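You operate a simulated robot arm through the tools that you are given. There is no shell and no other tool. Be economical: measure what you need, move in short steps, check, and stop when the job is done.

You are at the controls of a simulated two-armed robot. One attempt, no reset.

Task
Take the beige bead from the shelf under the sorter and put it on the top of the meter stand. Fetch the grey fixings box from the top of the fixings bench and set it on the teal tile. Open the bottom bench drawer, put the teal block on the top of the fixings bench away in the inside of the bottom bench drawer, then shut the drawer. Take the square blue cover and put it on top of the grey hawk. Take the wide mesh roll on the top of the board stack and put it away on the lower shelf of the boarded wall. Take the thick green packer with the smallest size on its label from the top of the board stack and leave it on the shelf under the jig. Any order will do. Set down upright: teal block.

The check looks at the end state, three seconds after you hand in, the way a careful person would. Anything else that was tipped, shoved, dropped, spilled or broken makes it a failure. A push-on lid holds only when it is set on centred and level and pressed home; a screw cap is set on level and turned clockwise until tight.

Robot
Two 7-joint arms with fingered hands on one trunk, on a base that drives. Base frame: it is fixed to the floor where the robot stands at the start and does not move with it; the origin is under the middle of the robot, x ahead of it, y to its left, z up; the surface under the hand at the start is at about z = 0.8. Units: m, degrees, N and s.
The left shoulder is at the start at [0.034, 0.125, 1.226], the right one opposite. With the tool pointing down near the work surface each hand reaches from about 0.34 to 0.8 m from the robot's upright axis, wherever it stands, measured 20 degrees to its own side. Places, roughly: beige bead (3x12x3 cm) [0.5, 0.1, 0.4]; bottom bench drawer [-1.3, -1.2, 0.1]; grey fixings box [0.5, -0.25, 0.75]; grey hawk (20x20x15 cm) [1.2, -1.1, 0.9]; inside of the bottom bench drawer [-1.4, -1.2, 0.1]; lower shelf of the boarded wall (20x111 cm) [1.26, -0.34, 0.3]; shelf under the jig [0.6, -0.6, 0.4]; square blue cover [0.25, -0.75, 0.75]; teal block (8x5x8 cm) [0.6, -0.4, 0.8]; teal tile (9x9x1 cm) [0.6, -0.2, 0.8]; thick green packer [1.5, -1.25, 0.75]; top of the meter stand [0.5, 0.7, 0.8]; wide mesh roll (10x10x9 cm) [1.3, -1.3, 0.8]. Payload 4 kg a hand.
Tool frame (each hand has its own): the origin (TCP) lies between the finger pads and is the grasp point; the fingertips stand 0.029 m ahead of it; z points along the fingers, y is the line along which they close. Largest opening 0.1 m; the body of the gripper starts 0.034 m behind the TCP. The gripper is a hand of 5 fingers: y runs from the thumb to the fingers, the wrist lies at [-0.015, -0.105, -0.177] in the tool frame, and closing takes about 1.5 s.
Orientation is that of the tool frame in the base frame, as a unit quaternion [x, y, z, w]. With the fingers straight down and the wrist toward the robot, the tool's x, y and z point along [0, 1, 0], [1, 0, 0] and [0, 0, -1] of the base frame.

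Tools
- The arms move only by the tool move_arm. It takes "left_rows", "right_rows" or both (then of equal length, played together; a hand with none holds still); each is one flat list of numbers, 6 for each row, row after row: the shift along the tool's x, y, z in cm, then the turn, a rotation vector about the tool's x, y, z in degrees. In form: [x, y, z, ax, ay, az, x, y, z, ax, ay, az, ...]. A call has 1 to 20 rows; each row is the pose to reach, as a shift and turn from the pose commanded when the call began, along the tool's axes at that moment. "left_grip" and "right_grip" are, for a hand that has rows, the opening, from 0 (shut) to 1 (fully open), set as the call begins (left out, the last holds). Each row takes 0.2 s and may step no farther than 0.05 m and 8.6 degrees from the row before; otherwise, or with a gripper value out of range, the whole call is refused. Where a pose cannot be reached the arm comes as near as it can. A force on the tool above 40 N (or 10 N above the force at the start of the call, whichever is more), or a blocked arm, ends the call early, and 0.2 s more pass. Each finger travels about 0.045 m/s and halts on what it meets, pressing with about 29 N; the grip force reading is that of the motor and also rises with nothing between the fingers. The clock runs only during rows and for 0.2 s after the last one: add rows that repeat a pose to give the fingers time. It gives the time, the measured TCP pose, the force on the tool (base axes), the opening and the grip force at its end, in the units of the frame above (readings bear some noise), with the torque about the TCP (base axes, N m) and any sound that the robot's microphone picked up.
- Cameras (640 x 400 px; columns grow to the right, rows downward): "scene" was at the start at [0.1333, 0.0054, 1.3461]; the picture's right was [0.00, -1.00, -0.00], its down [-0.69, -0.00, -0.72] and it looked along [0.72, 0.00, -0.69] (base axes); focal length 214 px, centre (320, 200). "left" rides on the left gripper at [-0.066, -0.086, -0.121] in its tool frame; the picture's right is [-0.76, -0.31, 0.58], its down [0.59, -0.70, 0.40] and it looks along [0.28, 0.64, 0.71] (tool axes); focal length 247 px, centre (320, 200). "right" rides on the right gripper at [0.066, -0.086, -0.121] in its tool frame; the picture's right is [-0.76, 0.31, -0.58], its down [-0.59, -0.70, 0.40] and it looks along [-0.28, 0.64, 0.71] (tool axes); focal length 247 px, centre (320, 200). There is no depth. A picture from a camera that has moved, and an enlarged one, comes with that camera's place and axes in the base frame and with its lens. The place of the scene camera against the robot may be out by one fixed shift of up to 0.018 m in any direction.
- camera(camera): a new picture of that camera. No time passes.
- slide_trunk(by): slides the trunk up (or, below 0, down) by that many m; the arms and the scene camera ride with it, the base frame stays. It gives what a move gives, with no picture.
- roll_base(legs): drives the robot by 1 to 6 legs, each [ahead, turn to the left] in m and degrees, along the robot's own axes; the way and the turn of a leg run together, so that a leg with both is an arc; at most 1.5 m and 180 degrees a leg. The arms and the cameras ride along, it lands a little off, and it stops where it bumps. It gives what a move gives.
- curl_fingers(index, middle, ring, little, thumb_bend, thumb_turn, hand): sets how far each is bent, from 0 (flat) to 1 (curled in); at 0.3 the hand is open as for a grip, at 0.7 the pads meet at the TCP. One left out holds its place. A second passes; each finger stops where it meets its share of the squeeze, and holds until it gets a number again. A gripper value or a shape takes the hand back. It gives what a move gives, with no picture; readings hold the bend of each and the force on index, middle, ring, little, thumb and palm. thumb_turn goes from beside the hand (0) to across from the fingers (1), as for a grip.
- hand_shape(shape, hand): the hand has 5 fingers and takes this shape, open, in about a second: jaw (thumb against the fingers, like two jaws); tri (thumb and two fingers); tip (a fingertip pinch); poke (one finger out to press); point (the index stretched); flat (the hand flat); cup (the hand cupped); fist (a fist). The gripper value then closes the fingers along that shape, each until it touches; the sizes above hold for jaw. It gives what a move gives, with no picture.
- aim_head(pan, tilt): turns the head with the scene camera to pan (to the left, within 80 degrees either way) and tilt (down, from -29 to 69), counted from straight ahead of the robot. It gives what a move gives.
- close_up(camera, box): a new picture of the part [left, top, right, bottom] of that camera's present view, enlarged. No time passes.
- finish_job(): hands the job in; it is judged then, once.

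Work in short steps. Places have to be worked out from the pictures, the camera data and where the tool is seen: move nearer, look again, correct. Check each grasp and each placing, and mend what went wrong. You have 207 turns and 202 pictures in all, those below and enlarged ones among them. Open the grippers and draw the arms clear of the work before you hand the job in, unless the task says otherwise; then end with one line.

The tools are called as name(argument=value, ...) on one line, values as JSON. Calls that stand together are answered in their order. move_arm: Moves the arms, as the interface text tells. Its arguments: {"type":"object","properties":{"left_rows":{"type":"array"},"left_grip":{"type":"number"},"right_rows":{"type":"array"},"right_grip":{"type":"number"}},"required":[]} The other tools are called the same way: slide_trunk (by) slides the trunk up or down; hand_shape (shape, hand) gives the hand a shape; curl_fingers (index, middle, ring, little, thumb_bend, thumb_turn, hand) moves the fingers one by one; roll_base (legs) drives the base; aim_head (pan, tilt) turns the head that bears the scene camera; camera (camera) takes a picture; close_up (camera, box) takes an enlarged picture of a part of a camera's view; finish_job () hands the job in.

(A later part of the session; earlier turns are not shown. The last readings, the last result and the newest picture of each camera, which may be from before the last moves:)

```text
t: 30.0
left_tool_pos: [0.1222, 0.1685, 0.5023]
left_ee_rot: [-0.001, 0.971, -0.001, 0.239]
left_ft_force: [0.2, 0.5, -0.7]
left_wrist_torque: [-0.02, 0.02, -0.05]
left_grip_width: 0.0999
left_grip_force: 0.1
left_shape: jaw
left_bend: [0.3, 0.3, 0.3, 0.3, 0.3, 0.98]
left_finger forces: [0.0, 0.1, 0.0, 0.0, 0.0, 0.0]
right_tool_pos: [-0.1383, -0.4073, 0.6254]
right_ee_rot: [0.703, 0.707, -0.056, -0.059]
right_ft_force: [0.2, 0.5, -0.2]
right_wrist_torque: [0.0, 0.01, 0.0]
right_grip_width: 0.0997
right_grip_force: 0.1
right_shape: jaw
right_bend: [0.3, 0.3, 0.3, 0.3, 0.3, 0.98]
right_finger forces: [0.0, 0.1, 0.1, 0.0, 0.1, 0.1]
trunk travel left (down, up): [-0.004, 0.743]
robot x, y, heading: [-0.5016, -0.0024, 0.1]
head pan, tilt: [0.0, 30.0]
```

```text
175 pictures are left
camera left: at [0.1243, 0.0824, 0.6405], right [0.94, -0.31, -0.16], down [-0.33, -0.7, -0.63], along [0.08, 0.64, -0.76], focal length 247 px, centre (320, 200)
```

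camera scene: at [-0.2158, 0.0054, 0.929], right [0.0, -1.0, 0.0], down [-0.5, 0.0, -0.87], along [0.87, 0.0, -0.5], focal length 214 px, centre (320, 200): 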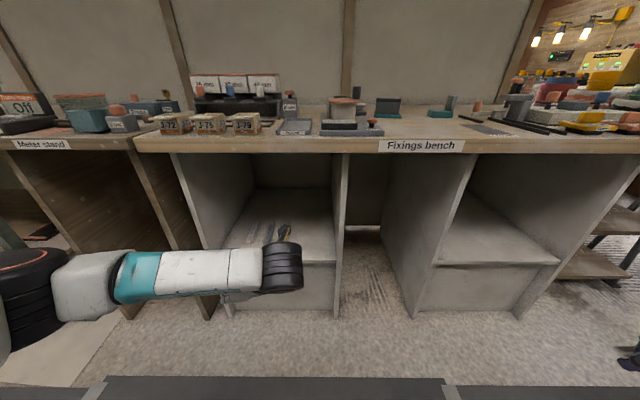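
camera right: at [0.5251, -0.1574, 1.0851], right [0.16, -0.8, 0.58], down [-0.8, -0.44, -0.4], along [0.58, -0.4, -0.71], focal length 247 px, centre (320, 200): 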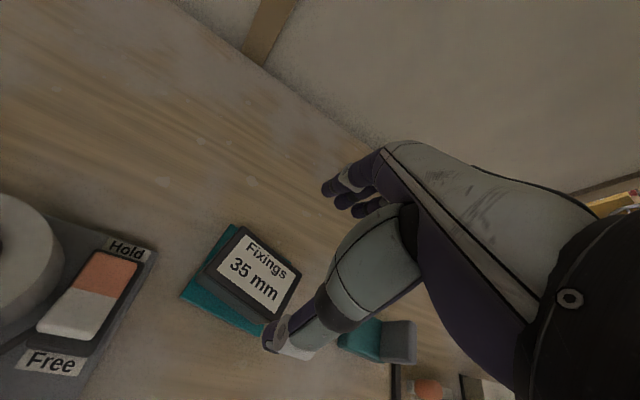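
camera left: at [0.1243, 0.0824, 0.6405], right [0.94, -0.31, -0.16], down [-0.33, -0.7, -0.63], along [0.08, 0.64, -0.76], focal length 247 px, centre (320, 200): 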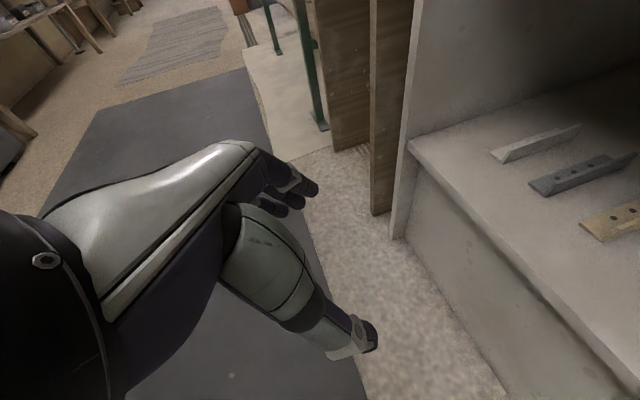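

Shelf z≈0.36, bead's near end ≈[0.39,0.13]. Drive ahead 0.15 m so the left hand nears the pedestal opening, and look.

roll_base(legs=[[0.15, 0]])

camera(camera="scene")

camera(camera="left")

```text
t: 31.4
left_tool_pos: [0.2742, 0.1696, 0.5033]
left_ee_rot: [-0.001, 0.971, 0.0, 0.24]
left_ft_force: [-0.1, 0.0, 0.8]
left_wrist_torque: [0.03, 0.0, 0.0]
left_grip_width: 0.0999
left_grip_force: 0.1
left_shape: jaw
left_bend: [0.3, 0.3, 0.3, 0.3, 0.3, 0.98]
left_finger forces: [0.1, 0.1, 0.0, 0.0, 0.0, 0.0]
right_tool_pos: [0.0136, -0.4085, 0.6247]
right_ee_rot: [0.703, 0.706, -0.058, -0.059]
right_ft_force: [0.0, -0.1, 0.5]
right_wrist_torque: [0.02, 0.01, -0.02]
right_grip_width: 0.0998
right_grip_force: 0.0
right_shape: jaw
right_bend: [0.3, 0.3, 0.3, 0.3, 0.3, 0.98]
right_finger forces: [0.1, 0.0, 0.1, 0.0, 0.2, 0.0]
trunk travel left (down, up): [-0.004, 0.743]
robot x, y, heading: [-0.3529, 0.0022, 0.4]
head pan, tilt: [0.0, 30.0]
```

```text
174 pictures are left
camera scene: at [-0.0635, 0.0058, 0.9287], right [0.0, -1.0, 0.0], down [-0.5, 0.0, -0.87], along [0.87, 0.0, -0.5], focal length 214 px, centre (320, 200)
```

scene: 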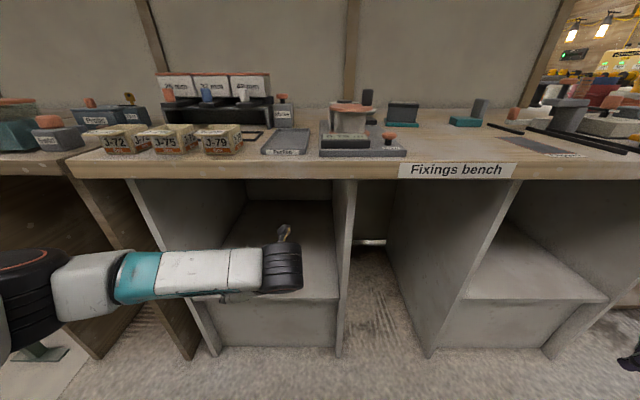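

```text
173 pictures are left
camera left: at [0.2766, 0.0824, 0.6398], right [0.94, -0.31, -0.16], down [-0.34, -0.7, -0.63], along [0.08, 0.64, -0.76], focal length 247 px, centre (320, 200)
```

left: 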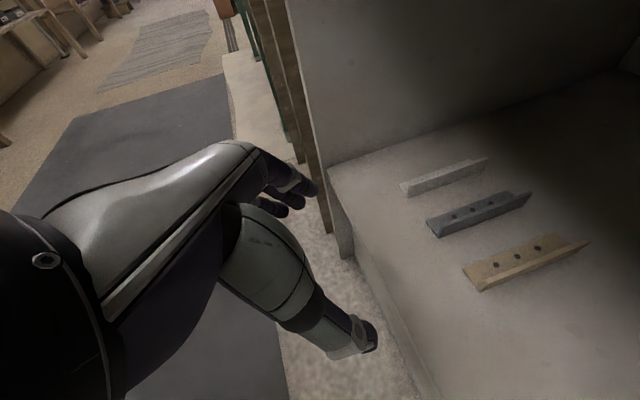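

Zoom on the bead for its shape.

close_up(camera="left", box=[380, 140, 620, 310])

```text
2.35 times, centred on (500, 225) of left
camera zoom: at [0.2766, 0.0824, 0.6398], right [0.94, -0.31, -0.16], down [-0.34, -0.7, -0.63], along [0.08, 0.64, -0.76], focal length 581 px, centre (-104, 141)
```

zoom: 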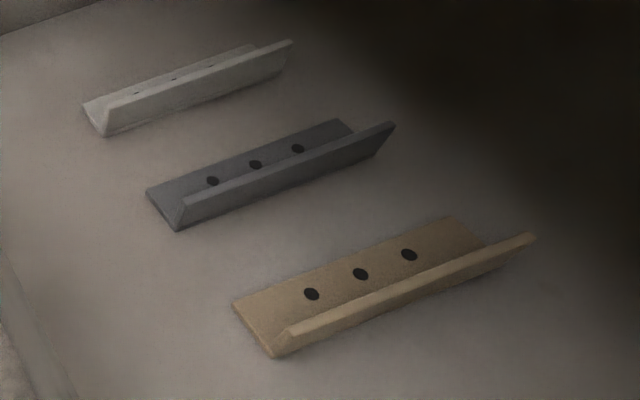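

Bead leg located: vertical flange along x from 0.42–0.54 at y≈0.129, shelf z≈0.354. Straighten the hand to 10° tilt and extend forward 9 cm first.

move_arm(left_rows=[-2.7, -1, 1.4, 0, 6, 0, -5.3, -2.5, 2.8, 0, 12, 0, -8, -4, 4.2, 0, 17.8, 0])

camera(camera="scene")

camera(camera="left")

```text
t: 32.2
left_tool_pos: [0.3649, 0.1284, 0.5001]
left_ee_rot: [0.0, 0.996, 0.0, 0.085]
left_ft_force: [-0.5, -0.2, 0.0]
left_wrist_torque: [-0.04, -0.01, -0.01]
left_grip_width: 0.0997
left_grip_force: 0.0
left_shape: jaw
left_bend: [0.3, 0.3, 0.3, 0.3, 0.3, 0.98]
left_finger forces: [0.0, 0.1, 0.0, 0.1, 0.1, 0.0]
right_tool_pos: [0.0126, -0.4067, 0.6241]
right_ee_rot: [0.703, 0.706, -0.057, -0.06]
right_ft_force: [-0.9, 0.1, -0.7]
right_wrist_torque: [0.01, -0.01, 0.0]
right_grip_width: 0.0999
right_grip_force: 0.2
right_shape: jaw
right_bend: [0.3, 0.3, 0.3, 0.3, 0.3, 0.98]
right_finger forces: [0.1, 0.0, 0.0, 0.0, 0.0, 0.0]
trunk travel left (down, up): [-0.004, 0.743]
robot x, y, heading: [-0.3567, 0.001, -0.1]
head pan, tilt: [0.0, 30.0]
```

```text
171 pictures are left
camera scene: at [-0.0635, 0.0059, 0.9287], right [0.0, -1.0, 0.0], down [-0.5, 0.0, -0.87], along [0.87, 0.0, -0.5], focal length 214 px, centre (320, 200)
```

scene: 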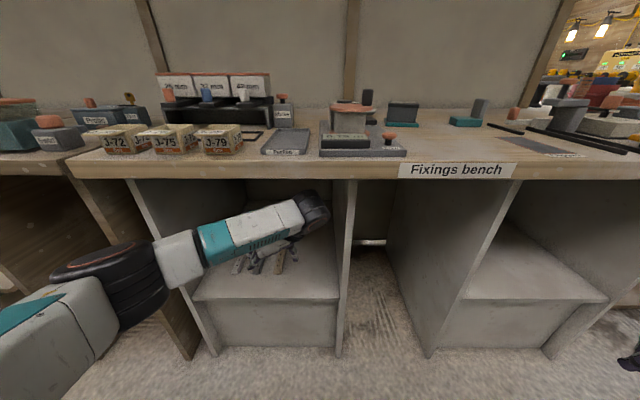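

```text
170 pictures are left
camera left: at [0.4089, 0.0416, 0.6315], right [0.84, -0.31, -0.44], down [-0.51, -0.7, -0.49], along [-0.16, 0.64, -0.75], focal length 247 px, centre (320, 200)
```

left: 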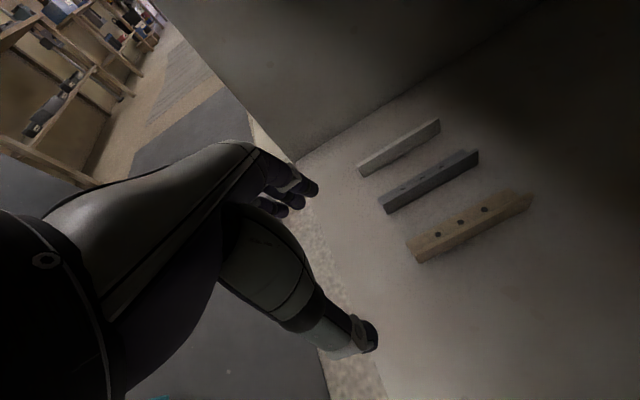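

Forearm clears the left wall. Drive ahead 9 cm.

roll_base(legs=[[0.09, 0]])

camera(camera="left")

camera(camera="scene")

```text
t: 33.3
left_tool_pos: [0.4542, 0.1279, 0.501]
left_ee_rot: [0.001, 0.996, -0.002, 0.086]
left_ft_force: [0.7, 0.4, -0.6]
left_wrist_torque: [0.02, -0.01, -0.03]
left_grip_width: 0.1
left_grip_force: 0.1
left_shape: jaw
left_bend: [0.3, 0.3, 0.3, 0.3, 0.3, 0.98]
left_finger forces: [0.0, 0.1, 0.0, 0.0, 0.1, 0.0]
right_tool_pos: [0.1022, -0.4092, 0.6244]
right_ee_rot: [0.703, 0.706, -0.057, -0.06]
right_ft_force: [-0.9, -0.2, 0.1]
right_wrist_torque: [0.0, 0.01, 0.0]
right_grip_width: 0.0997
right_grip_force: 0.0
right_shape: jaw
right_bend: [0.3, 0.3, 0.3, 0.3, 0.3, 0.98]
right_finger forces: [0.0, 0.0, 0.0, 0.1, 0.0, 0.0]
trunk travel left (down, up): [-0.004, 0.743]
robot x, y, heading: [-0.2617, -0.0013, 0.4]
head pan, tilt: [0.0, 30.0]
```

```text
169 pictures are left
camera left: at [0.4993, 0.0408, 0.6318], right [0.84, -0.31, -0.44], down [-0.51, -0.7, -0.49], along [-0.16, 0.64, -0.75], focal length 247 px, centre (320, 200)
```

left: 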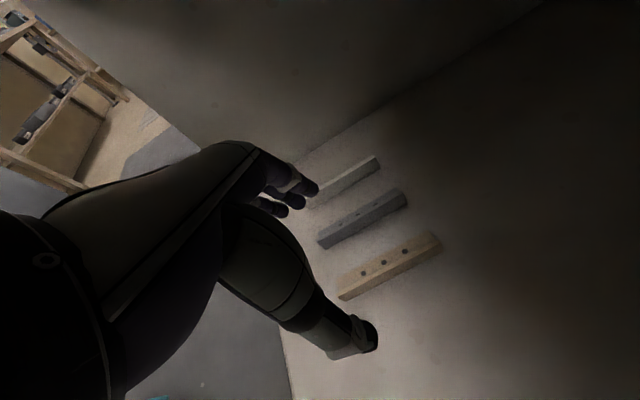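

```text
168 pictures are left
camera scene: at [0.0272, 0.0055, 0.9287], right [0.0, -1.0, 0.0], down [-0.5, 0.0, -0.87], along [0.87, 0.0, -0.5], focal length 214 px, centre (320, 200)
```

scene: 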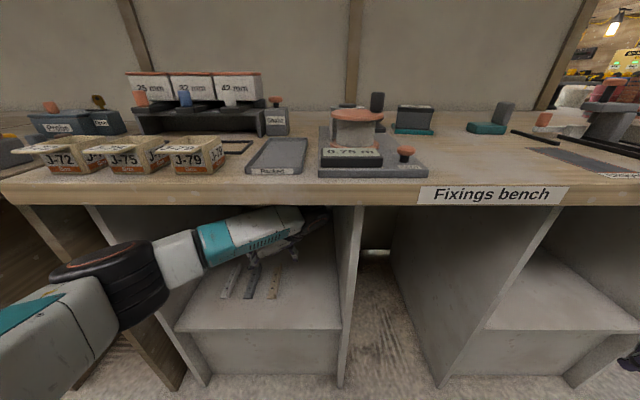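

Bead leg confirmed at y≈0.130. Narrow the opening to avoid the grey bead and descend partway.

move_arm(left_rows=[0.2, 0.2, 2, 0, 0, 0, 0.4, 0.4, 4, 0, 0, 0, 0.6, 0.4, 6, 0, 0, 0, 0.6, 0.4, 7, 0, 0, 0], left_grip=0.6)

camera(camera="left")

close_up(camera="scene", box=[180, 190, 370, 320])

```text
t: 34.3
left_tool_pos: [0.4621, 0.1319, 0.4303]
left_ee_rot: [0.0, 0.996, -0.001, 0.087]
left_ft_force: [0.2, 0.4, 0.0]
left_wrist_torque: [0.01, 0.0, -0.02]
left_grip_width: 0.0601
left_grip_force: 0.1
left_shape: jaw
left_bend: [0.4, 0.39, 0.73, 0.44, 0.3, 1.0]
left_finger forces: [0.1, 0.0, 0.1, 0.0, 0.0, 0.0]
right_tool_pos: [0.1026, -0.4083, 0.6233]
right_ee_rot: [0.704, 0.706, -0.057, -0.06]
right_ft_force: [-0.7, 0.2, 0.2]
right_wrist_torque: [0.0, 0.01, 0.0]
right_grip_width: 0.0998
right_grip_force: 0.2
right_shape: jaw
right_bend: [0.3, 0.3, 0.3, 0.3, 0.3, 0.98]
right_finger forces: [0.0, 0.0, 0.0, 0.0, 0.0, 0.0]
trunk travel left (down, up): [-0.004, 0.743]
robot x, y, heading: [-0.2658, 0.0004, -0.3]
head pan, tilt: [0.0, 30.0]
```

```text
167 pictures are left
camera left: at [0.5058, 0.0454, 0.5609], right [0.85, -0.31, -0.44], down [-0.51, -0.7, -0.49], along [-0.15, 0.64, -0.75], focal length 247 px, centre (320, 200)
```

left: 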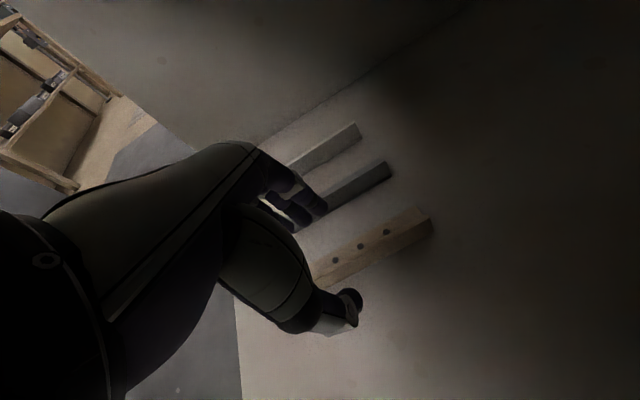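

```text
3.08 times, centred on (275, 255) of scene
camera zoom: at [0.0271, 0.0055, 0.9287], right [0.0, -1.0, 0.0], down [-0.5, 0.0, -0.87], along [0.87, 0.0, -0.5], focal length 660 px, centre (458, 31)
```

zoom: 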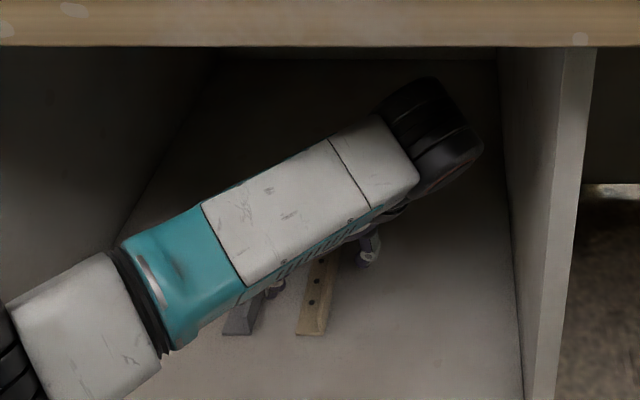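

Continue down to ~3.8 cm above the shelf.

move_arm(left_rows=[0.2, 0, 1.5, 0, 0, 0, 0.4, 0, 2.8, 0, 0, 0, 0.5, 0, 3.6, 0, 0, 0])

camera(camera="left")

```text
t: 35.1
left_tool_pos: [0.4612, 0.1306, 0.3938]
left_ee_rot: [0.002, 0.996, -0.001, 0.087]
left_ft_force: [0.6, -0.2, 0.0]
left_wrist_torque: [-0.01, 0.0, -0.02]
left_grip_width: 0.0602
left_grip_force: 0.0
left_shape: jaw
left_bend: [0.4, 0.39, 0.73, 0.44, 0.3, 1.0]
left_finger forces: [0.0, 0.0, 0.0, 0.0, 0.0, 0.1]
right_tool_pos: [0.103, -0.409, 0.6257]
right_ee_rot: [0.704, 0.706, -0.057, -0.059]
right_ft_force: [0.4, 0.1, -0.4]
right_wrist_torque: [0.0, 0.0, 0.01]
right_grip_width: 0.0998
right_grip_force: 0.1
right_shape: jaw
right_bend: [0.3, 0.3, 0.3, 0.3, 0.3, 0.98]
right_finger forces: [0.0, 0.1, 0.0, 0.0, 0.0, 0.0]
trunk travel left (down, up): [-0.004, 0.743]
robot x, y, heading: [-0.2628, 0.0015, 0.2]
head pan, tilt: [0.0, 30.0]
```

```text
165 pictures are left
camera left: at [0.5061, 0.0445, 0.5249], right [0.84, -0.31, -0.44], down [-0.51, -0.7, -0.49], along [-0.15, 0.64, -0.75], focal length 247 px, centre (320, 200)
```

left: 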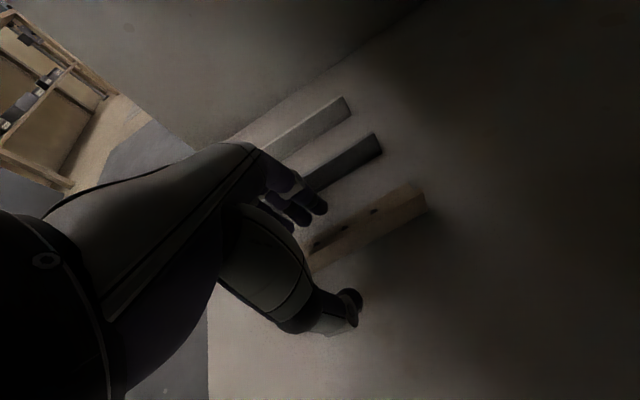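

Fingers straddle the beige flange. Close.

move_arm(left_rows=[0, 0, 0, 0, 0, 0, 0, 0, 0, 0, 0, 0, 0, 0, 0, 0, 0, 0, 0, 0, 0, 0, 0, 0, 0, 0, 0, 0, 0, 0, 0, 0, 0, 0, 0, 0, 0, 0, 0, 0, 0, 0], left_grip=0)

camera(camera="left")

```text
t: 36.7
left_tool_pos: [0.462, 0.1307, 0.3939]
left_ee_rot: [0.0, 0.996, -0.002, 0.086]
left_ft_force: [1.4, -0.4, -0.1]
left_wrist_torque: [0.02, 0.0, 0.02]
left_grip_width: 0.0
left_grip_force: 28.8
left_shape: jaw
left_bend: [0.7, 0.7, 0.7, 0.7, 0.7, 1.0]
left_finger forces: [15.9, 7.2, 2.4, 0.0, 25.6, 0.0]
right_tool_pos: [0.1032, -0.4082, 0.6251]
right_ee_rot: [0.704, 0.706, -0.057, -0.059]
right_ft_force: [0.2, 0.2, 0.8]
right_wrist_torque: [-0.03, 0.01, 0.01]
right_grip_width: 0.0998
right_grip_force: 0.0
right_shape: jaw
right_bend: [0.3, 0.3, 0.3, 0.3, 0.3, 0.98]
right_finger forces: [0.0, 0.0, 0.1, 0.0, 0.0, 0.1]
trunk travel left (down, up): [-0.004, 0.743]
robot x, y, heading: [-0.264, 0.0013, 0.7]
head pan, tilt: [0.0, 30.0]
```

```text
164 pictures are left
camera left: at [0.5061, 0.0447, 0.525], right [0.84, -0.31, -0.44], down [-0.51, -0.7, -0.49], along [-0.16, 0.64, -0.75], focal length 247 px, centre (320, 200)
```

left: 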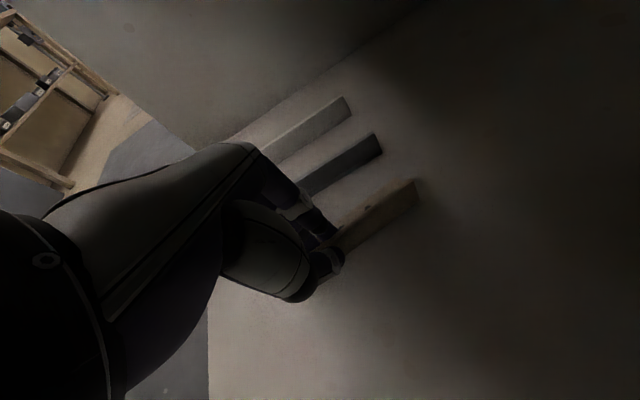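

Width reads 0 — thin flange or a miss. Lift slightly to check.

move_arm(left_rows=[0, 0, -2, 0, 0, 0, 0, 0, -4, 0, 0, 0])

camera(camera="left")

```text
t: 37.3
left_tool_pos: [0.4569, 0.1317, 0.4351]
left_ee_rot: [0.001, 0.996, -0.001, 0.086]
left_ft_force: [-0.2, 0.1, -0.3]
left_wrist_torque: [0.01, -0.01, 0.0]
left_grip_width: 0.0001
left_grip_force: 29.1
left_shape: jaw
left_bend: [0.7, 0.7, 0.7, 0.7, 0.7, 1.0]
left_finger forces: [16.3, 7.1, 2.2, 0.1, 25.5, 0.0]
right_tool_pos: [0.1029, -0.4088, 0.6246]
right_ee_rot: [0.704, 0.705, -0.057, -0.059]
right_ft_force: [0.2, 0.0, -0.4]
right_wrist_torque: [0.03, 0.0, -0.03]
right_grip_width: 0.0999
right_grip_force: 0.0
right_shape: jaw
right_bend: [0.3, 0.3, 0.3, 0.3, 0.3, 0.98]
right_finger forces: [0.0, 0.0, 0.0, 0.1, 0.0, 0.0]
trunk travel left (down, up): [-0.004, 0.743]
robot x, y, heading: [-0.2617, -0.002, 0.1]
head pan, tilt: [0.0, 30.0]
```

```text
163 pictures are left
camera left: at [0.5001, 0.0447, 0.5658], right [0.84, -0.31, -0.44], down [-0.51, -0.7, -0.49], along [-0.16, 0.64, -0.75], focal length 247 px, centre (320, 200)
```

left: 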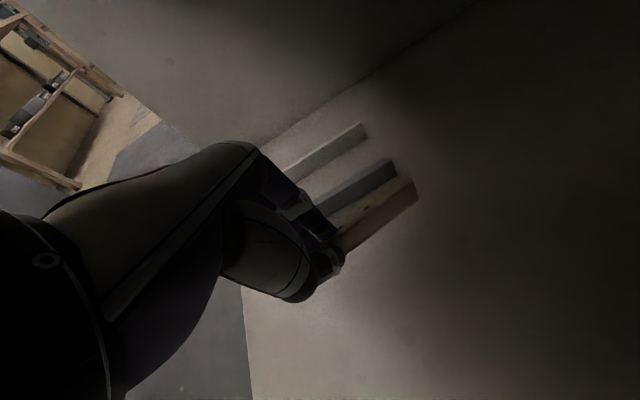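

Bead is in hand (it moved with the camera). Lift a bit more and back out 0.45 m.

move_arm(left_rows=[0, 0, -3, 0, 0, 0, 0, 0, -6, 0, 0, 0])

roll_base(legs=[[-0.4, 0]])

slide_trunk(by=0.43)

camera(camera="left")

camera(camera="scene")

```text
t: 37.9
left_tool_pos: [0.4437, 0.1314, 0.492]
left_ee_rot: [0.0, 0.996, -0.001, 0.086]
left_ft_force: [0.1, -0.4, 0.0]
left_wrist_torque: [-0.03, 0.01, 0.03]
left_grip_width: 0.0
left_grip_force: 29.6
left_shape: jaw
left_bend: [0.7, 0.7, 0.7, 0.7, 0.71, 1.0]
left_finger forces: [16.2, 6.8, 2.1, 0.0, 25.2, 0.0]
right_tool_pos: [0.1019, -0.4085, 0.6255]
right_ee_rot: [0.704, 0.706, -0.056, -0.058]
right_ft_force: [0.8, 0.6, -0.6]
right_wrist_torque: [-0.04, 0.0, 0.01]
right_grip_width: 0.0997
right_grip_force: 0.1
right_shape: jaw
right_bend: [0.3, 0.3, 0.3, 0.3, 0.3, 0.98]
right_finger forces: [0.1, 0.0, 0.0, 0.1, 0.1, 0.0]
trunk travel left (down, up): [-0.004, 0.743]
robot x, y, heading: [-0.2609, 0.0018, 0.1]
head pan, tilt: [0.0, 30.0]
```

```text
t: 40.4
left_tool_pos: [0.0455, 0.1308, 0.4932]
left_ee_rot: [0.0, 0.996, -0.001, 0.087]
left_ft_force: [-0.2, 0.8, -0.3]
left_wrist_torque: [0.02, 0.01, 0.02]
left_grip_width: 0.0001
left_grip_force: 29.2
left_shape: jaw
left_bend: [0.7, 0.7, 0.7, 0.7, 0.71, 1.0]
left_finger forces: [16.2, 6.9, 2.1, 0.0, 25.1, 0.0]
right_tool_pos: [-0.2939, -0.408, 0.6249]
right_ee_rot: [0.703, 0.706, -0.058, -0.059]
right_ft_force: [0.3, -0.7, 0.0]
right_wrist_torque: [-0.02, -0.02, -0.01]
right_grip_width: 0.1
right_grip_force: 0.0
right_shape: jaw
right_bend: [0.3, 0.3, 0.3, 0.3, 0.3, 0.98]
right_finger forces: [0.0, 0.1, 0.1, 0.0, 0.0, 0.0]
trunk travel left (down, up): [-0.004, 0.743]
robot x, y, heading: [-0.6638, 0.0007, 0.2]
head pan, tilt: [0.0, 30.0]
```

```text
refused: 0.43 is not a number from -0.4 to 0.4
```

```text
162 pictures are left
camera left: at [0.0905, 0.0446, 0.6246], right [0.85, -0.31, -0.44], down [-0.51, -0.7, -0.49], along [-0.16, 0.64, -0.75], focal length 247 px, centre (320, 200)
```

left: 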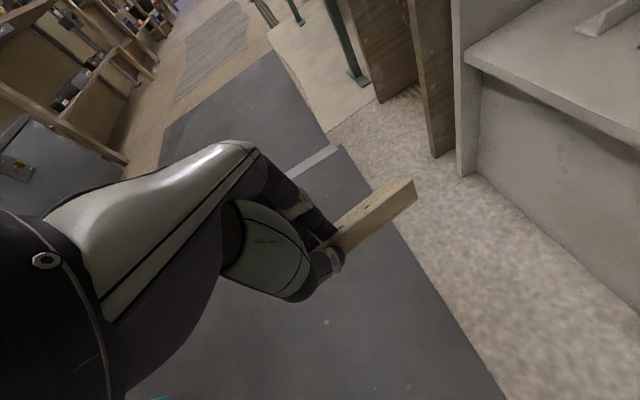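

```text
161 pictures are left
camera scene: at [-0.3707, 0.005, 0.9287], right [0.0, -1.0, 0.0], down [-0.5, 0.0, -0.87], along [0.87, 0.0, -0.5], focal length 214 px, centre (320, 200)
```

scene: 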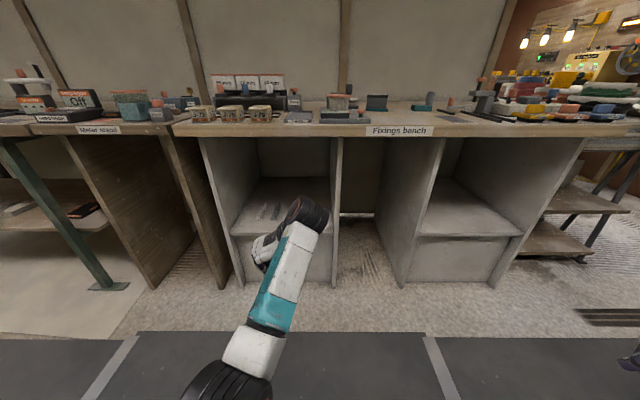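

Bead held securely. Raise trunk 0.6 m total, then sidestep left 0.6 m via turns well clear of the benches.

slide_trunk(by=0.4)

roll_base(legs=[[0, 90], [0.6, 0], [0, -90]])

aim_head(pan=0, tilt=35)

camera(camera="scene")

```text
t: 44.2
left_tool_pos: [0.0467, 0.1319, 0.8928]
left_ee_rot: [0.0, 0.996, -0.001, 0.086]
left_ft_force: [0.2, 0.3, 0.2]
left_wrist_torque: [0.0, 0.01, 0.02]
left_grip_width: 0.0
left_grip_force: 28.7
left_shape: jaw
left_bend: [0.7, 0.7, 0.7, 0.7, 0.71, 1.0]
left_finger forces: [16.2, 6.8, 2.1, 0.1, 25.3, 0.1]
right_tool_pos: [-0.2952, -0.4097, 1.0248]
right_ee_rot: [0.704, 0.705, -0.058, -0.06]
right_ft_force: [1.0, 0.8, -0.9]
right_wrist_torque: [-0.02, -0.01, -0.01]
right_grip_width: 0.0999
right_grip_force: 0.1
right_shape: jaw
right_bend: [0.3, 0.3, 0.3, 0.3, 0.3, 0.98]
right_finger forces: [0.0, 0.0, 0.0, 0.0, 0.1, 0.1]
trunk travel left (down, up): [-0.404, 0.343]
robot x, y, heading: [-0.6597, 0.0013, -0.1]
head pan, tilt: [0.0, 30.0]
```

```text
t: 55.4
left_tool_pos: [0.0466, 0.7283, 0.8925]
left_ee_rot: [-0.002, 0.996, -0.001, 0.087]
left_ft_force: [0.4, 0.2, -1.0]
left_wrist_torque: [0.01, 0.0, 0.0]
left_grip_width: 0.0001
left_grip_force: 28.6
left_shape: jaw
left_bend: [0.7, 0.7, 0.7, 0.7, 0.71, 1.0]
left_finger forces: [16.5, 6.9, 2.0, 0.0, 25.4, 0.1]
right_tool_pos: [-0.2927, 0.1872, 1.0256]
right_ee_rot: [0.703, 0.706, -0.058, -0.059]
right_ft_force: [-0.3, 0.0, 0.0]
right_wrist_torque: [0.0, -0.02, 0.0]
right_grip_width: 0.0998
right_grip_force: 0.0
right_shape: jaw
right_bend: [0.3, 0.3, 0.3, 0.3, 0.3, 0.98]
right_finger forces: [0.1, 0.0, 0.0, 0.0, 0.1, 0.0]
trunk travel left (down, up): [-0.404, 0.343]
robot x, y, heading: [-0.6606, 0.5967, -0.0]
head pan, tilt: [0.0, 30.0]
```

```text
t: 56.1
left_tool_pos: [0.0471, 0.7277, 0.8936]
left_ee_rot: [-0.001, 0.996, 0.0, 0.087]
left_ft_force: [0.0, 0.7, -0.2]
left_wrist_torque: [0.02, 0.0, 0.0]
left_grip_width: 0.0
left_grip_force: 29.1
left_shape: jaw
left_bend: [0.7, 0.7, 0.7, 0.7, 0.71, 1.0]
left_finger forces: [16.5, 6.9, 2.0, 0.1, 25.3, 0.0]
right_tool_pos: [-0.2929, 0.187, 1.025]
right_ee_rot: [0.702, 0.707, -0.058, -0.06]
right_ft_force: [-0.4, -0.5, -0.2]
right_wrist_torque: [0.03, -0.02, -0.01]
right_grip_width: 0.1002
right_grip_force: 0.0
right_shape: jaw
right_bend: [0.3, 0.3, 0.3, 0.3, 0.3, 0.98]
right_finger forces: [0.0, 0.0, 0.0, 0.1, 0.0, 0.1]
trunk travel left (down, up): [-0.404, 0.343]
robot x, y, heading: [-0.6556, 0.5957, 0.2]
head pan, tilt: [0.0, 35.0]
```

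```text
160 pictures are left
camera scene: at [-0.5175, 0.6005, 1.3385], right [0.0, -1.0, 0.0], down [-0.57, 0.0, -0.82], along [0.82, 0.0, -0.57], focal length 214 px, centre (320, 200)
```

scene: 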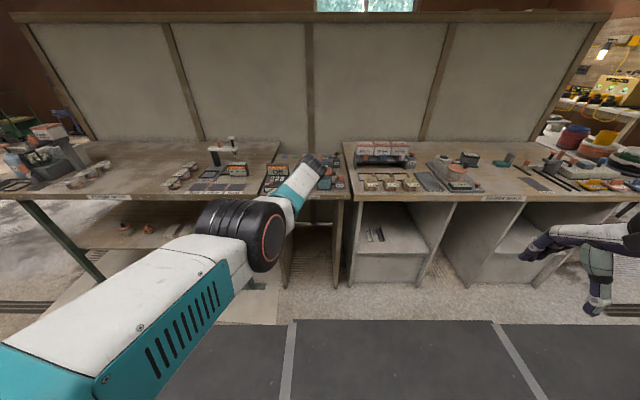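

Raise the left hand 14 cm and roll ahead 0.3 m for a better look at the meter stand top.

move_arm(left_rows=[0, 0, -4.5, 0, 0, 0, 0, 0, -9, 0, 0, 0, 0, 0, -14, 0, 0, 0])

roll_base(legs=[[0.3, 0]])

aim_head(pan=0, tilt=45)

camera(camera="scene")

camera(camera="left")

```text
t: 56.9
left_tool_pos: [0.021, 0.7287, 1.0311]
left_ee_rot: [-0.002, 0.996, -0.001, 0.086]
left_ft_force: [-0.4, -0.7, 0.1]
left_wrist_torque: [-0.03, 0.02, -0.01]
left_grip_width: 0.0001
left_grip_force: 29.1
left_shape: jaw
left_bend: [0.7, 0.7, 0.7, 0.7, 0.71, 1.0]
left_finger forces: [16.6, 6.9, 2.0, 0.0, 25.4, 0.1]
right_tool_pos: [-0.2926, 0.1867, 1.0256]
right_ee_rot: [0.702, 0.707, -0.056, -0.059]
right_ft_force: [0.3, 0.6, 0.2]
right_wrist_torque: [-0.05, -0.05, -0.01]
right_grip_width: 0.0997
right_grip_force: 0.0
right_shape: jaw
right_bend: [0.3, 0.3, 0.3, 0.3, 0.3, 0.98]
right_finger forces: [0.0, 0.0, 0.0, 0.0, 0.0, 0.0]
trunk travel left (down, up): [-0.404, 0.343]
robot x, y, heading: [-0.6591, 0.5936, 0.2]
head pan, tilt: [0.0, 35.0]
```

```text
t: 58.9
left_tool_pos: [0.3221, 0.7319, 1.0281]
left_ee_rot: [-0.002, 0.996, 0.0, 0.086]
left_ft_force: [0.4, 0.4, -1.2]
left_wrist_torque: [-0.01, 0.03, 0.02]
left_grip_width: 0.0
left_grip_force: 29.2
left_shape: jaw
left_bend: [0.7, 0.7, 0.7, 0.7, 0.71, 1.0]
left_finger forces: [16.6, 6.8, 2.1, 0.0, 25.5, 0.0]
right_tool_pos: [0.0096, 0.1911, 1.0247]
right_ee_rot: [0.702, 0.708, -0.058, -0.06]
right_ft_force: [1.4, -0.8, -0.6]
right_wrist_torque: [0.01, 0.03, 0.03]
right_grip_width: 0.0999
right_grip_force: 0.0
right_shape: jaw
right_bend: [0.3, 0.3, 0.3, 0.3, 0.3, 0.98]
right_finger forces: [0.1, 0.0, 0.0, 0.0, 0.0, 0.1]
trunk travel left (down, up): [-0.404, 0.343]
robot x, y, heading: [-0.362, 0.5926, 0.4]
head pan, tilt: [0.0, 35.0]
```

```text
t: 59.6
left_tool_pos: [0.3219, 0.7338, 1.0293]
left_ee_rot: [-0.002, 0.996, -0.001, 0.086]
left_ft_force: [-0.6, -0.7, 0.3]
left_wrist_torque: [-0.02, 0.01, -0.03]
left_grip_width: 0.0001
left_grip_force: 29.0
left_shape: jaw
left_bend: [0.7, 0.7, 0.7, 0.7, 0.71, 1.0]
left_finger forces: [16.6, 6.8, 2.0, 0.1, 25.4, 0.0]
right_tool_pos: [0.0099, 0.1909, 1.0245]
right_ee_rot: [0.702, 0.708, -0.057, -0.06]
right_ft_force: [0.2, -0.1, 0.4]
right_wrist_torque: [0.0, -0.03, 0.03]
right_grip_width: 0.0998
right_grip_force: 0.0
right_shape: jaw
right_bend: [0.3, 0.3, 0.3, 0.3, 0.3, 0.98]
right_finger forces: [0.0, 0.0, 0.1, 0.1, 0.0, 0.1]
trunk travel left (down, up): [-0.404, 0.343]
robot x, y, heading: [-0.3572, 0.5975, 0.5]
head pan, tilt: [0.0, 45.0]
```

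```text
159 pictures are left
camera scene: at [-0.2243, 0.6027, 1.3238], right [0.01, -1.0, 0.0], down [-0.71, -0.01, -0.71], along [0.71, 0.01, -0.71], focal length 214 px, centre (320, 200)
```

scene: 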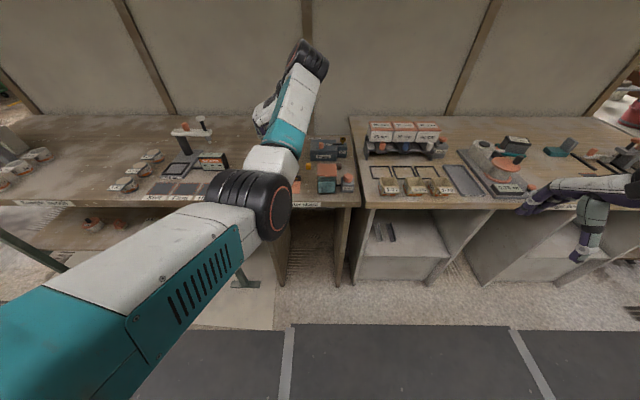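

```text
158 pictures are left
camera left: at [0.3668, 0.6463, 1.1606], right [0.85, -0.3, -0.44], down [-0.51, -0.71, -0.49], along [-0.16, 0.64, -0.75], focal length 247 px, centre (320, 200)
```

left: 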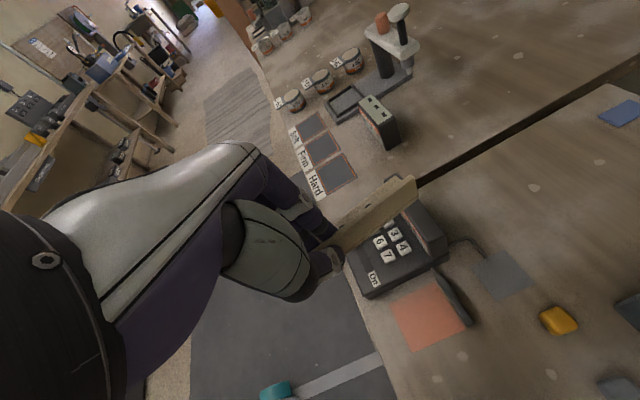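

Free spot on the meter stand at ≈[0.58,0.78]. Drive ahead 0.225 and check.

roll_base(legs=[[0.225, 0]])

move_arm(left_rows=[0.8, 1, 4.4, 0, 0, 0, 1.5, 2, 8.8, 0, 0, 0, 2, 4, 11.5, 0, 0, 0])

camera(camera="left")

camera(camera="scene")

```text
t: 61.4
left_tool_pos: [0.5494, 0.7343, 1.0299]
left_ee_rot: [-0.003, 0.996, -0.001, 0.087]
left_ft_force: [-0.1, 0.9, -1.2]
left_wrist_torque: [0.03, 0.03, 0.04]
left_grip_width: 0.0002
left_grip_force: 28.9
left_shape: jaw
left_bend: [0.7, 0.7, 0.7, 0.7, 0.71, 1.0]
left_finger forces: [16.6, 6.8, 2.0, 0.0, 25.3, 0.0]
right_tool_pos: [0.2364, 0.1929, 1.0247]
right_ee_rot: [0.702, 0.708, -0.058, -0.059]
right_ft_force: [-0.1, -0.1, -0.9]
right_wrist_torque: [0.01, 0.0, 0.04]
right_grip_width: 0.0996
right_grip_force: 0.0
right_shape: jaw
right_bend: [0.3, 0.3, 0.3, 0.3, 0.3, 0.98]
right_finger forces: [0.1, 0.1, 0.1, 0.0, 0.0, 0.0]
trunk travel left (down, up): [-0.404, 0.343]
robot x, y, heading: [-0.1287, 0.5954, 0.3]
head pan, tilt: [0.0, 45.0]
```

```text
t: 62.2
left_tool_pos: [0.5479, 0.7774, 0.9103]
left_ee_rot: [-0.003, 0.996, -0.001, 0.086]
left_ft_force: [0.2, -0.5, -0.5]
left_wrist_torque: [-0.02, 0.02, 0.01]
left_grip_width: 0.0
left_grip_force: 28.6
left_shape: jaw
left_bend: [0.7, 0.7, 0.7, 0.7, 0.71, 1.0]
left_finger forces: [16.7, 6.9, 1.9, 0.1, 25.4, 0.0]
right_tool_pos: [0.2346, 0.1932, 1.0248]
right_ee_rot: [0.701, 0.709, -0.058, -0.06]
right_ft_force: [0.4, -0.3, 0.2]
right_wrist_torque: [0.0, -0.02, -0.02]
right_grip_width: 0.0999
right_grip_force: 0.1
right_shape: jaw
right_bend: [0.3, 0.3, 0.3, 0.3, 0.3, 0.98]
right_finger forces: [0.1, 0.0, 0.0, 0.1, 0.1, 0.0]
trunk travel left (down, up): [-0.404, 0.343]
robot x, y, heading: [-0.136, 0.5997, 0.4]
head pan, tilt: [0.0, 45.0]
```

```text
157 pictures are left
camera left: at [0.5926, 0.6899, 1.0414], right [0.85, -0.3, -0.44], down [-0.51, -0.71, -0.49], along [-0.16, 0.64, -0.75], focal length 247 px, centre (320, 200)
```

left: 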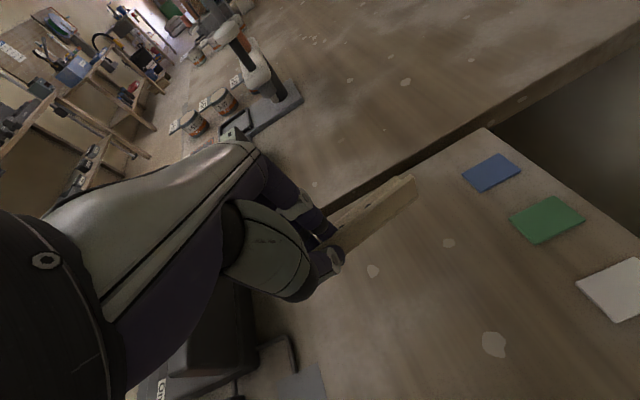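

```text
156 pictures are left
camera scene: at [0.0024, 0.605, 1.3237], right [0.01, -1.0, 0.0], down [-0.71, -0.01, -0.71], along [0.71, 0.01, -0.71], focal length 214 px, centre (320, 200)
```

scene: 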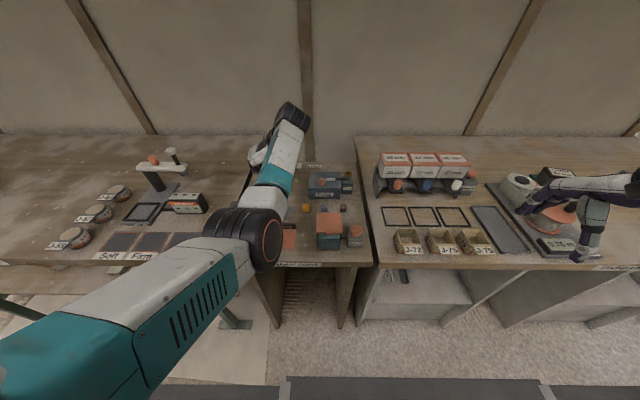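

Lower towards the surface (table ≈0.797; contact expected at TCP ≈0.838).

move_arm(left_rows=[0.4, 0, 2.5, 0, 0, 0, 0.8, 0, 4.5, 0, 0, 0, 1, 0, 5.8, 0, 0, 0, 1.1, 0, 6.5, 0, 0, 0])

camera(camera="left")

```text
t: 63.2
left_tool_pos: [0.5479, 0.7742, 0.8459]
left_ee_rot: [-0.003, 0.996, -0.001, 0.087]
left_ft_force: [0.2, -0.4, 0.3]
left_wrist_torque: [0.04, 0.0, -0.02]
left_grip_width: 0.0003
left_grip_force: 29.0
left_shape: jaw
left_bend: [0.7, 0.7, 0.7, 0.7, 0.71, 1.0]
left_finger forces: [16.6, 6.7, 2.0, 0.0, 25.5, 0.0]
right_tool_pos: [0.2348, 0.1921, 1.0248]
right_ee_rot: [0.701, 0.708, -0.057, -0.06]
right_ft_force: [-1.2, -0.3, 0.4]
right_wrist_torque: [0.0, -0.01, -0.01]
right_grip_width: 0.1001
right_grip_force: 0.1
right_shape: jaw
right_bend: [0.3, 0.3, 0.3, 0.3, 0.3, 0.98]
right_finger forces: [0.0, 0.1, 0.1, 0.0, 0.1, 0.0]
trunk travel left (down, up): [-0.404, 0.343]
robot x, y, heading: [-0.1338, 0.5959, 0.5]
head pan, tilt: [0.0, 45.0]
```

```text
155 pictures are left
camera left: at [0.5934, 0.6883, 0.9772], right [0.85, -0.3, -0.44], down [-0.51, -0.71, -0.49], along [-0.16, 0.64, -0.75], focal length 247 px, centre (320, 200)
```

left: 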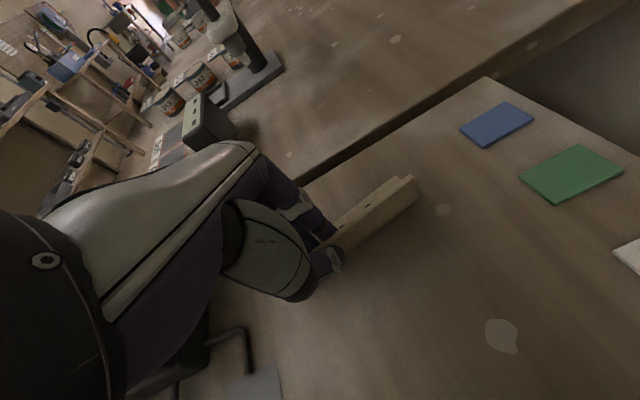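

Go down in small steps until contact.

move_arm(left_rows=[0, 0, 0.4, 0, 0, 0, 0, 0, 0.8, 0, 0, 0, 0, 0, 1.1, 0, 0, 0, 0, 0, 1.1, 0, 0, 0])

```text
t: 64.2
left_tool_pos: [0.55, 0.7744, 0.8385]
left_ee_rot: [-0.003, 0.996, 0.0, 0.089]
left_ft_force: [0.1, 0.0, 9.7]
left_wrist_torque: [0.03, -0.05, -0.02]
left_grip_width: 0.0
left_grip_force: 29.2
left_shape: jaw
left_bend: [0.7, 0.7, 0.7, 0.7, 0.71, 1.0]
left_finger forces: [17.5, 7.8, 2.1, 0.1, 27.5, 0.0]
right_tool_pos: [0.2335, 0.1915, 1.026]
right_ee_rot: [0.701, 0.708, -0.058, -0.059]
right_ft_force: [0.3, -0.2, -0.3]
right_wrist_torque: [0.0, -0.01, 0.04]
right_grip_width: 0.1
right_grip_force: 0.1
right_shape: jaw
right_bend: [0.3, 0.3, 0.3, 0.3, 0.3, 0.98]
right_finger forces: [0.0, 0.0, 0.0, 0.0, 0.0, 0.0]
trunk travel left (down, up): [-0.404, 0.343]
robot x, y, heading: [-0.134, 0.5973, 0.3]
head pan, tilt: [0.0, 45.0]
```

Contact at z=0.8385. Release and lift.

move_arm(left_rows=[0, 0, -0.2, 0, 0, 0, 0, 0, -0.2, 0, 0, 0, 0, 0, -0.2, 0, 0, 0, 0, 0, -0.2, 0, 0, 0, 0, 0, -0.2, 0, 0, 0, 0, 0, -2, 0, 0, 0, 0, 0, -6, 0, 0, 0, 0, 0, -10, 0, 0, 0, 0, 0, -14, 0, 0, 0], left_grip=0.6)

camera(camera="left")

```text
t: 66.2
left_tool_pos: [0.5269, 0.7764, 0.9727]
left_ee_rot: [-0.003, 0.996, 0.0, 0.086]
left_ft_force: [-1.0, -0.1, -0.4]
left_wrist_torque: [-0.02, 0.02, -0.01]
left_grip_width: 0.0596
left_grip_force: 0.0
left_shape: jaw
left_bend: [0.4, 0.39, 0.73, 0.45, 0.3, 1.0]
left_finger forces: [0.0, 0.1, 0.1, 0.0, 0.0, 0.0]
right_tool_pos: [0.2341, 0.1919, 1.0243]
right_ee_rot: [0.7, 0.709, -0.058, -0.059]
right_ft_force: [0.1, 0.0, 0.5]
right_wrist_torque: [0.03, 0.0, -0.05]
right_grip_width: 0.1
right_grip_force: 0.1
right_shape: jaw
right_bend: [0.3, 0.3, 0.3, 0.3, 0.3, 0.98]
right_finger forces: [0.0, 0.0, 0.0, 0.0, 0.0, 0.0]
trunk travel left (down, up): [-0.404, 0.343]
robot x, y, heading: [-0.1341, 0.6002, 0.3]
head pan, tilt: [0.0, 45.0]
```

```text
154 pictures are left
camera left: at [0.5712, 0.6889, 1.1044], right [0.85, -0.3, -0.44], down [-0.51, -0.71, -0.49], along [-0.16, 0.64, -0.75], focal length 247 px, centre (320, 200)
```

left: 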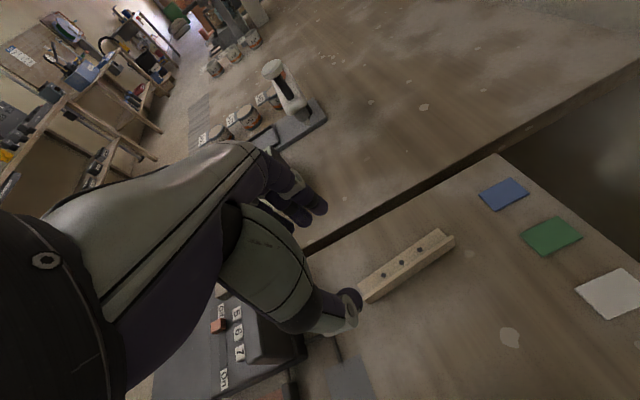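

Bead placed well. Next the teal block: back off, sidestep right 0.95 m and look.

roll_base(legs=[[-0.5, 0], [0, -90], [0.95, 0], [0, 90]])

aim_head(pan=0, tilt=35)

camera(camera="scene")

```text
t: 81.5
left_tool_pos: [0.0402, -0.1163, 0.9732]
left_ee_rot: [-0.036, 0.996, 0.002, 0.087]
left_ft_force: [-0.2, 0.4, 0.1]
left_wrist_torque: [-0.06, -0.02, 0.0]
left_grip_width: 0.0599
left_grip_force: 0.0
left_shape: jaw
left_bend: [0.4, 0.39, 0.73, 0.45, 0.3, 1.0]
left_finger forces: [0.0, 0.0, 0.0, 0.0, 0.0, 0.0]
right_tool_pos: [-0.2116, -0.7175, 1.0246]
right_ee_rot: [0.677, 0.732, -0.059, -0.057]
right_ft_force: [0.5, 0.6, -1.0]
right_wrist_torque: [-0.03, 0.0, 0.0]
right_grip_width: 0.0998
right_grip_force: 0.0
right_shape: jaw
right_bend: [0.3, 0.3, 0.3, 0.3, 0.3, 0.98]
right_finger forces: [0.0, 0.1, 0.1, 0.1, 0.0, 0.1]
trunk travel left (down, up): [-0.404, 0.343]
robot x, y, heading: [-0.61, -0.3372, 4.3]
head pan, tilt: [0.0, 45.0]
```

```text
t: 82.2
left_tool_pos: [0.0397, -0.1163, 0.9738]
left_ee_rot: [-0.037, 0.996, 0.003, 0.087]
left_ft_force: [0.1, 0.8, 0.7]
left_wrist_torque: [-0.01, 0.0, -0.01]
left_grip_width: 0.06
left_grip_force: 0.0
left_shape: jaw
left_bend: [0.4, 0.39, 0.73, 0.45, 0.3, 1.0]
left_finger forces: [0.0, 0.1, 0.0, 0.0, 0.1, 0.0]
right_tool_pos: [-0.212, -0.7177, 1.0254]
right_ee_rot: [0.676, 0.732, -0.059, -0.058]
right_ft_force: [0.3, 0.3, -0.5]
right_wrist_torque: [-0.01, -0.01, 0.03]
right_grip_width: 0.0998
right_grip_force: 0.1
right_shape: jaw
right_bend: [0.3, 0.3, 0.3, 0.3, 0.3, 0.98]
right_finger forces: [0.1, 0.1, 0.0, 0.0, 0.0, 0.1]
trunk travel left (down, up): [-0.404, 0.343]
robot x, y, heading: [-0.6037, -0.3403, 4.7]
head pan, tilt: [0.0, 35.0]
```

```text
153 pictures are left
camera scene: at [-0.4653, -0.3223, 1.3385], right [0.08, -1.0, 0.0], down [-0.57, -0.04, -0.82], along [0.82, 0.06, -0.57], focal length 214 px, centre (320, 200)
```

scene: 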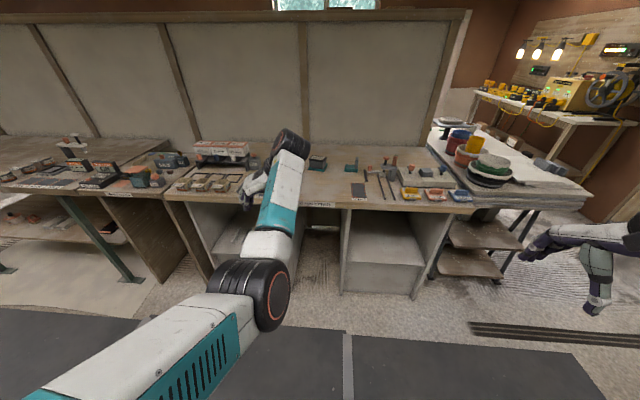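

Zoom on the right part of the bench and the board stack.

close_up(camera="scene", box=[330, 130, 490, 230])

close_up(camera="scene", box=[420, 90, 620, 215])

```text
4.00 times, centred on (410, 180) of scene
camera zoom: at [-0.4653, -0.3223, 1.3385], right [0.08, -1.0, 0.0], down [-0.57, -0.04, -0.82], along [0.82, 0.06, -0.57], focal length 858 px, centre (-40, 280)
```

zoom: 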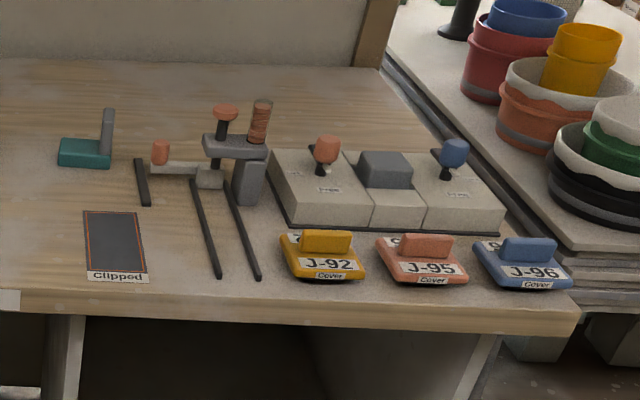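

```text
3.20 times, centred on (520, 152) of scene
camera zoom: at [-0.4653, -0.3223, 1.3385], right [0.08, -1.0, 0.0], down [-0.57, -0.04, -0.82], along [0.82, 0.06, -0.57], focal length 686 px, centre (-320, 352)
```

zoom: 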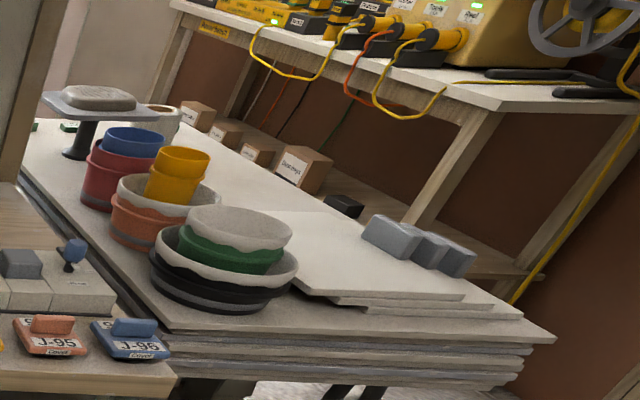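

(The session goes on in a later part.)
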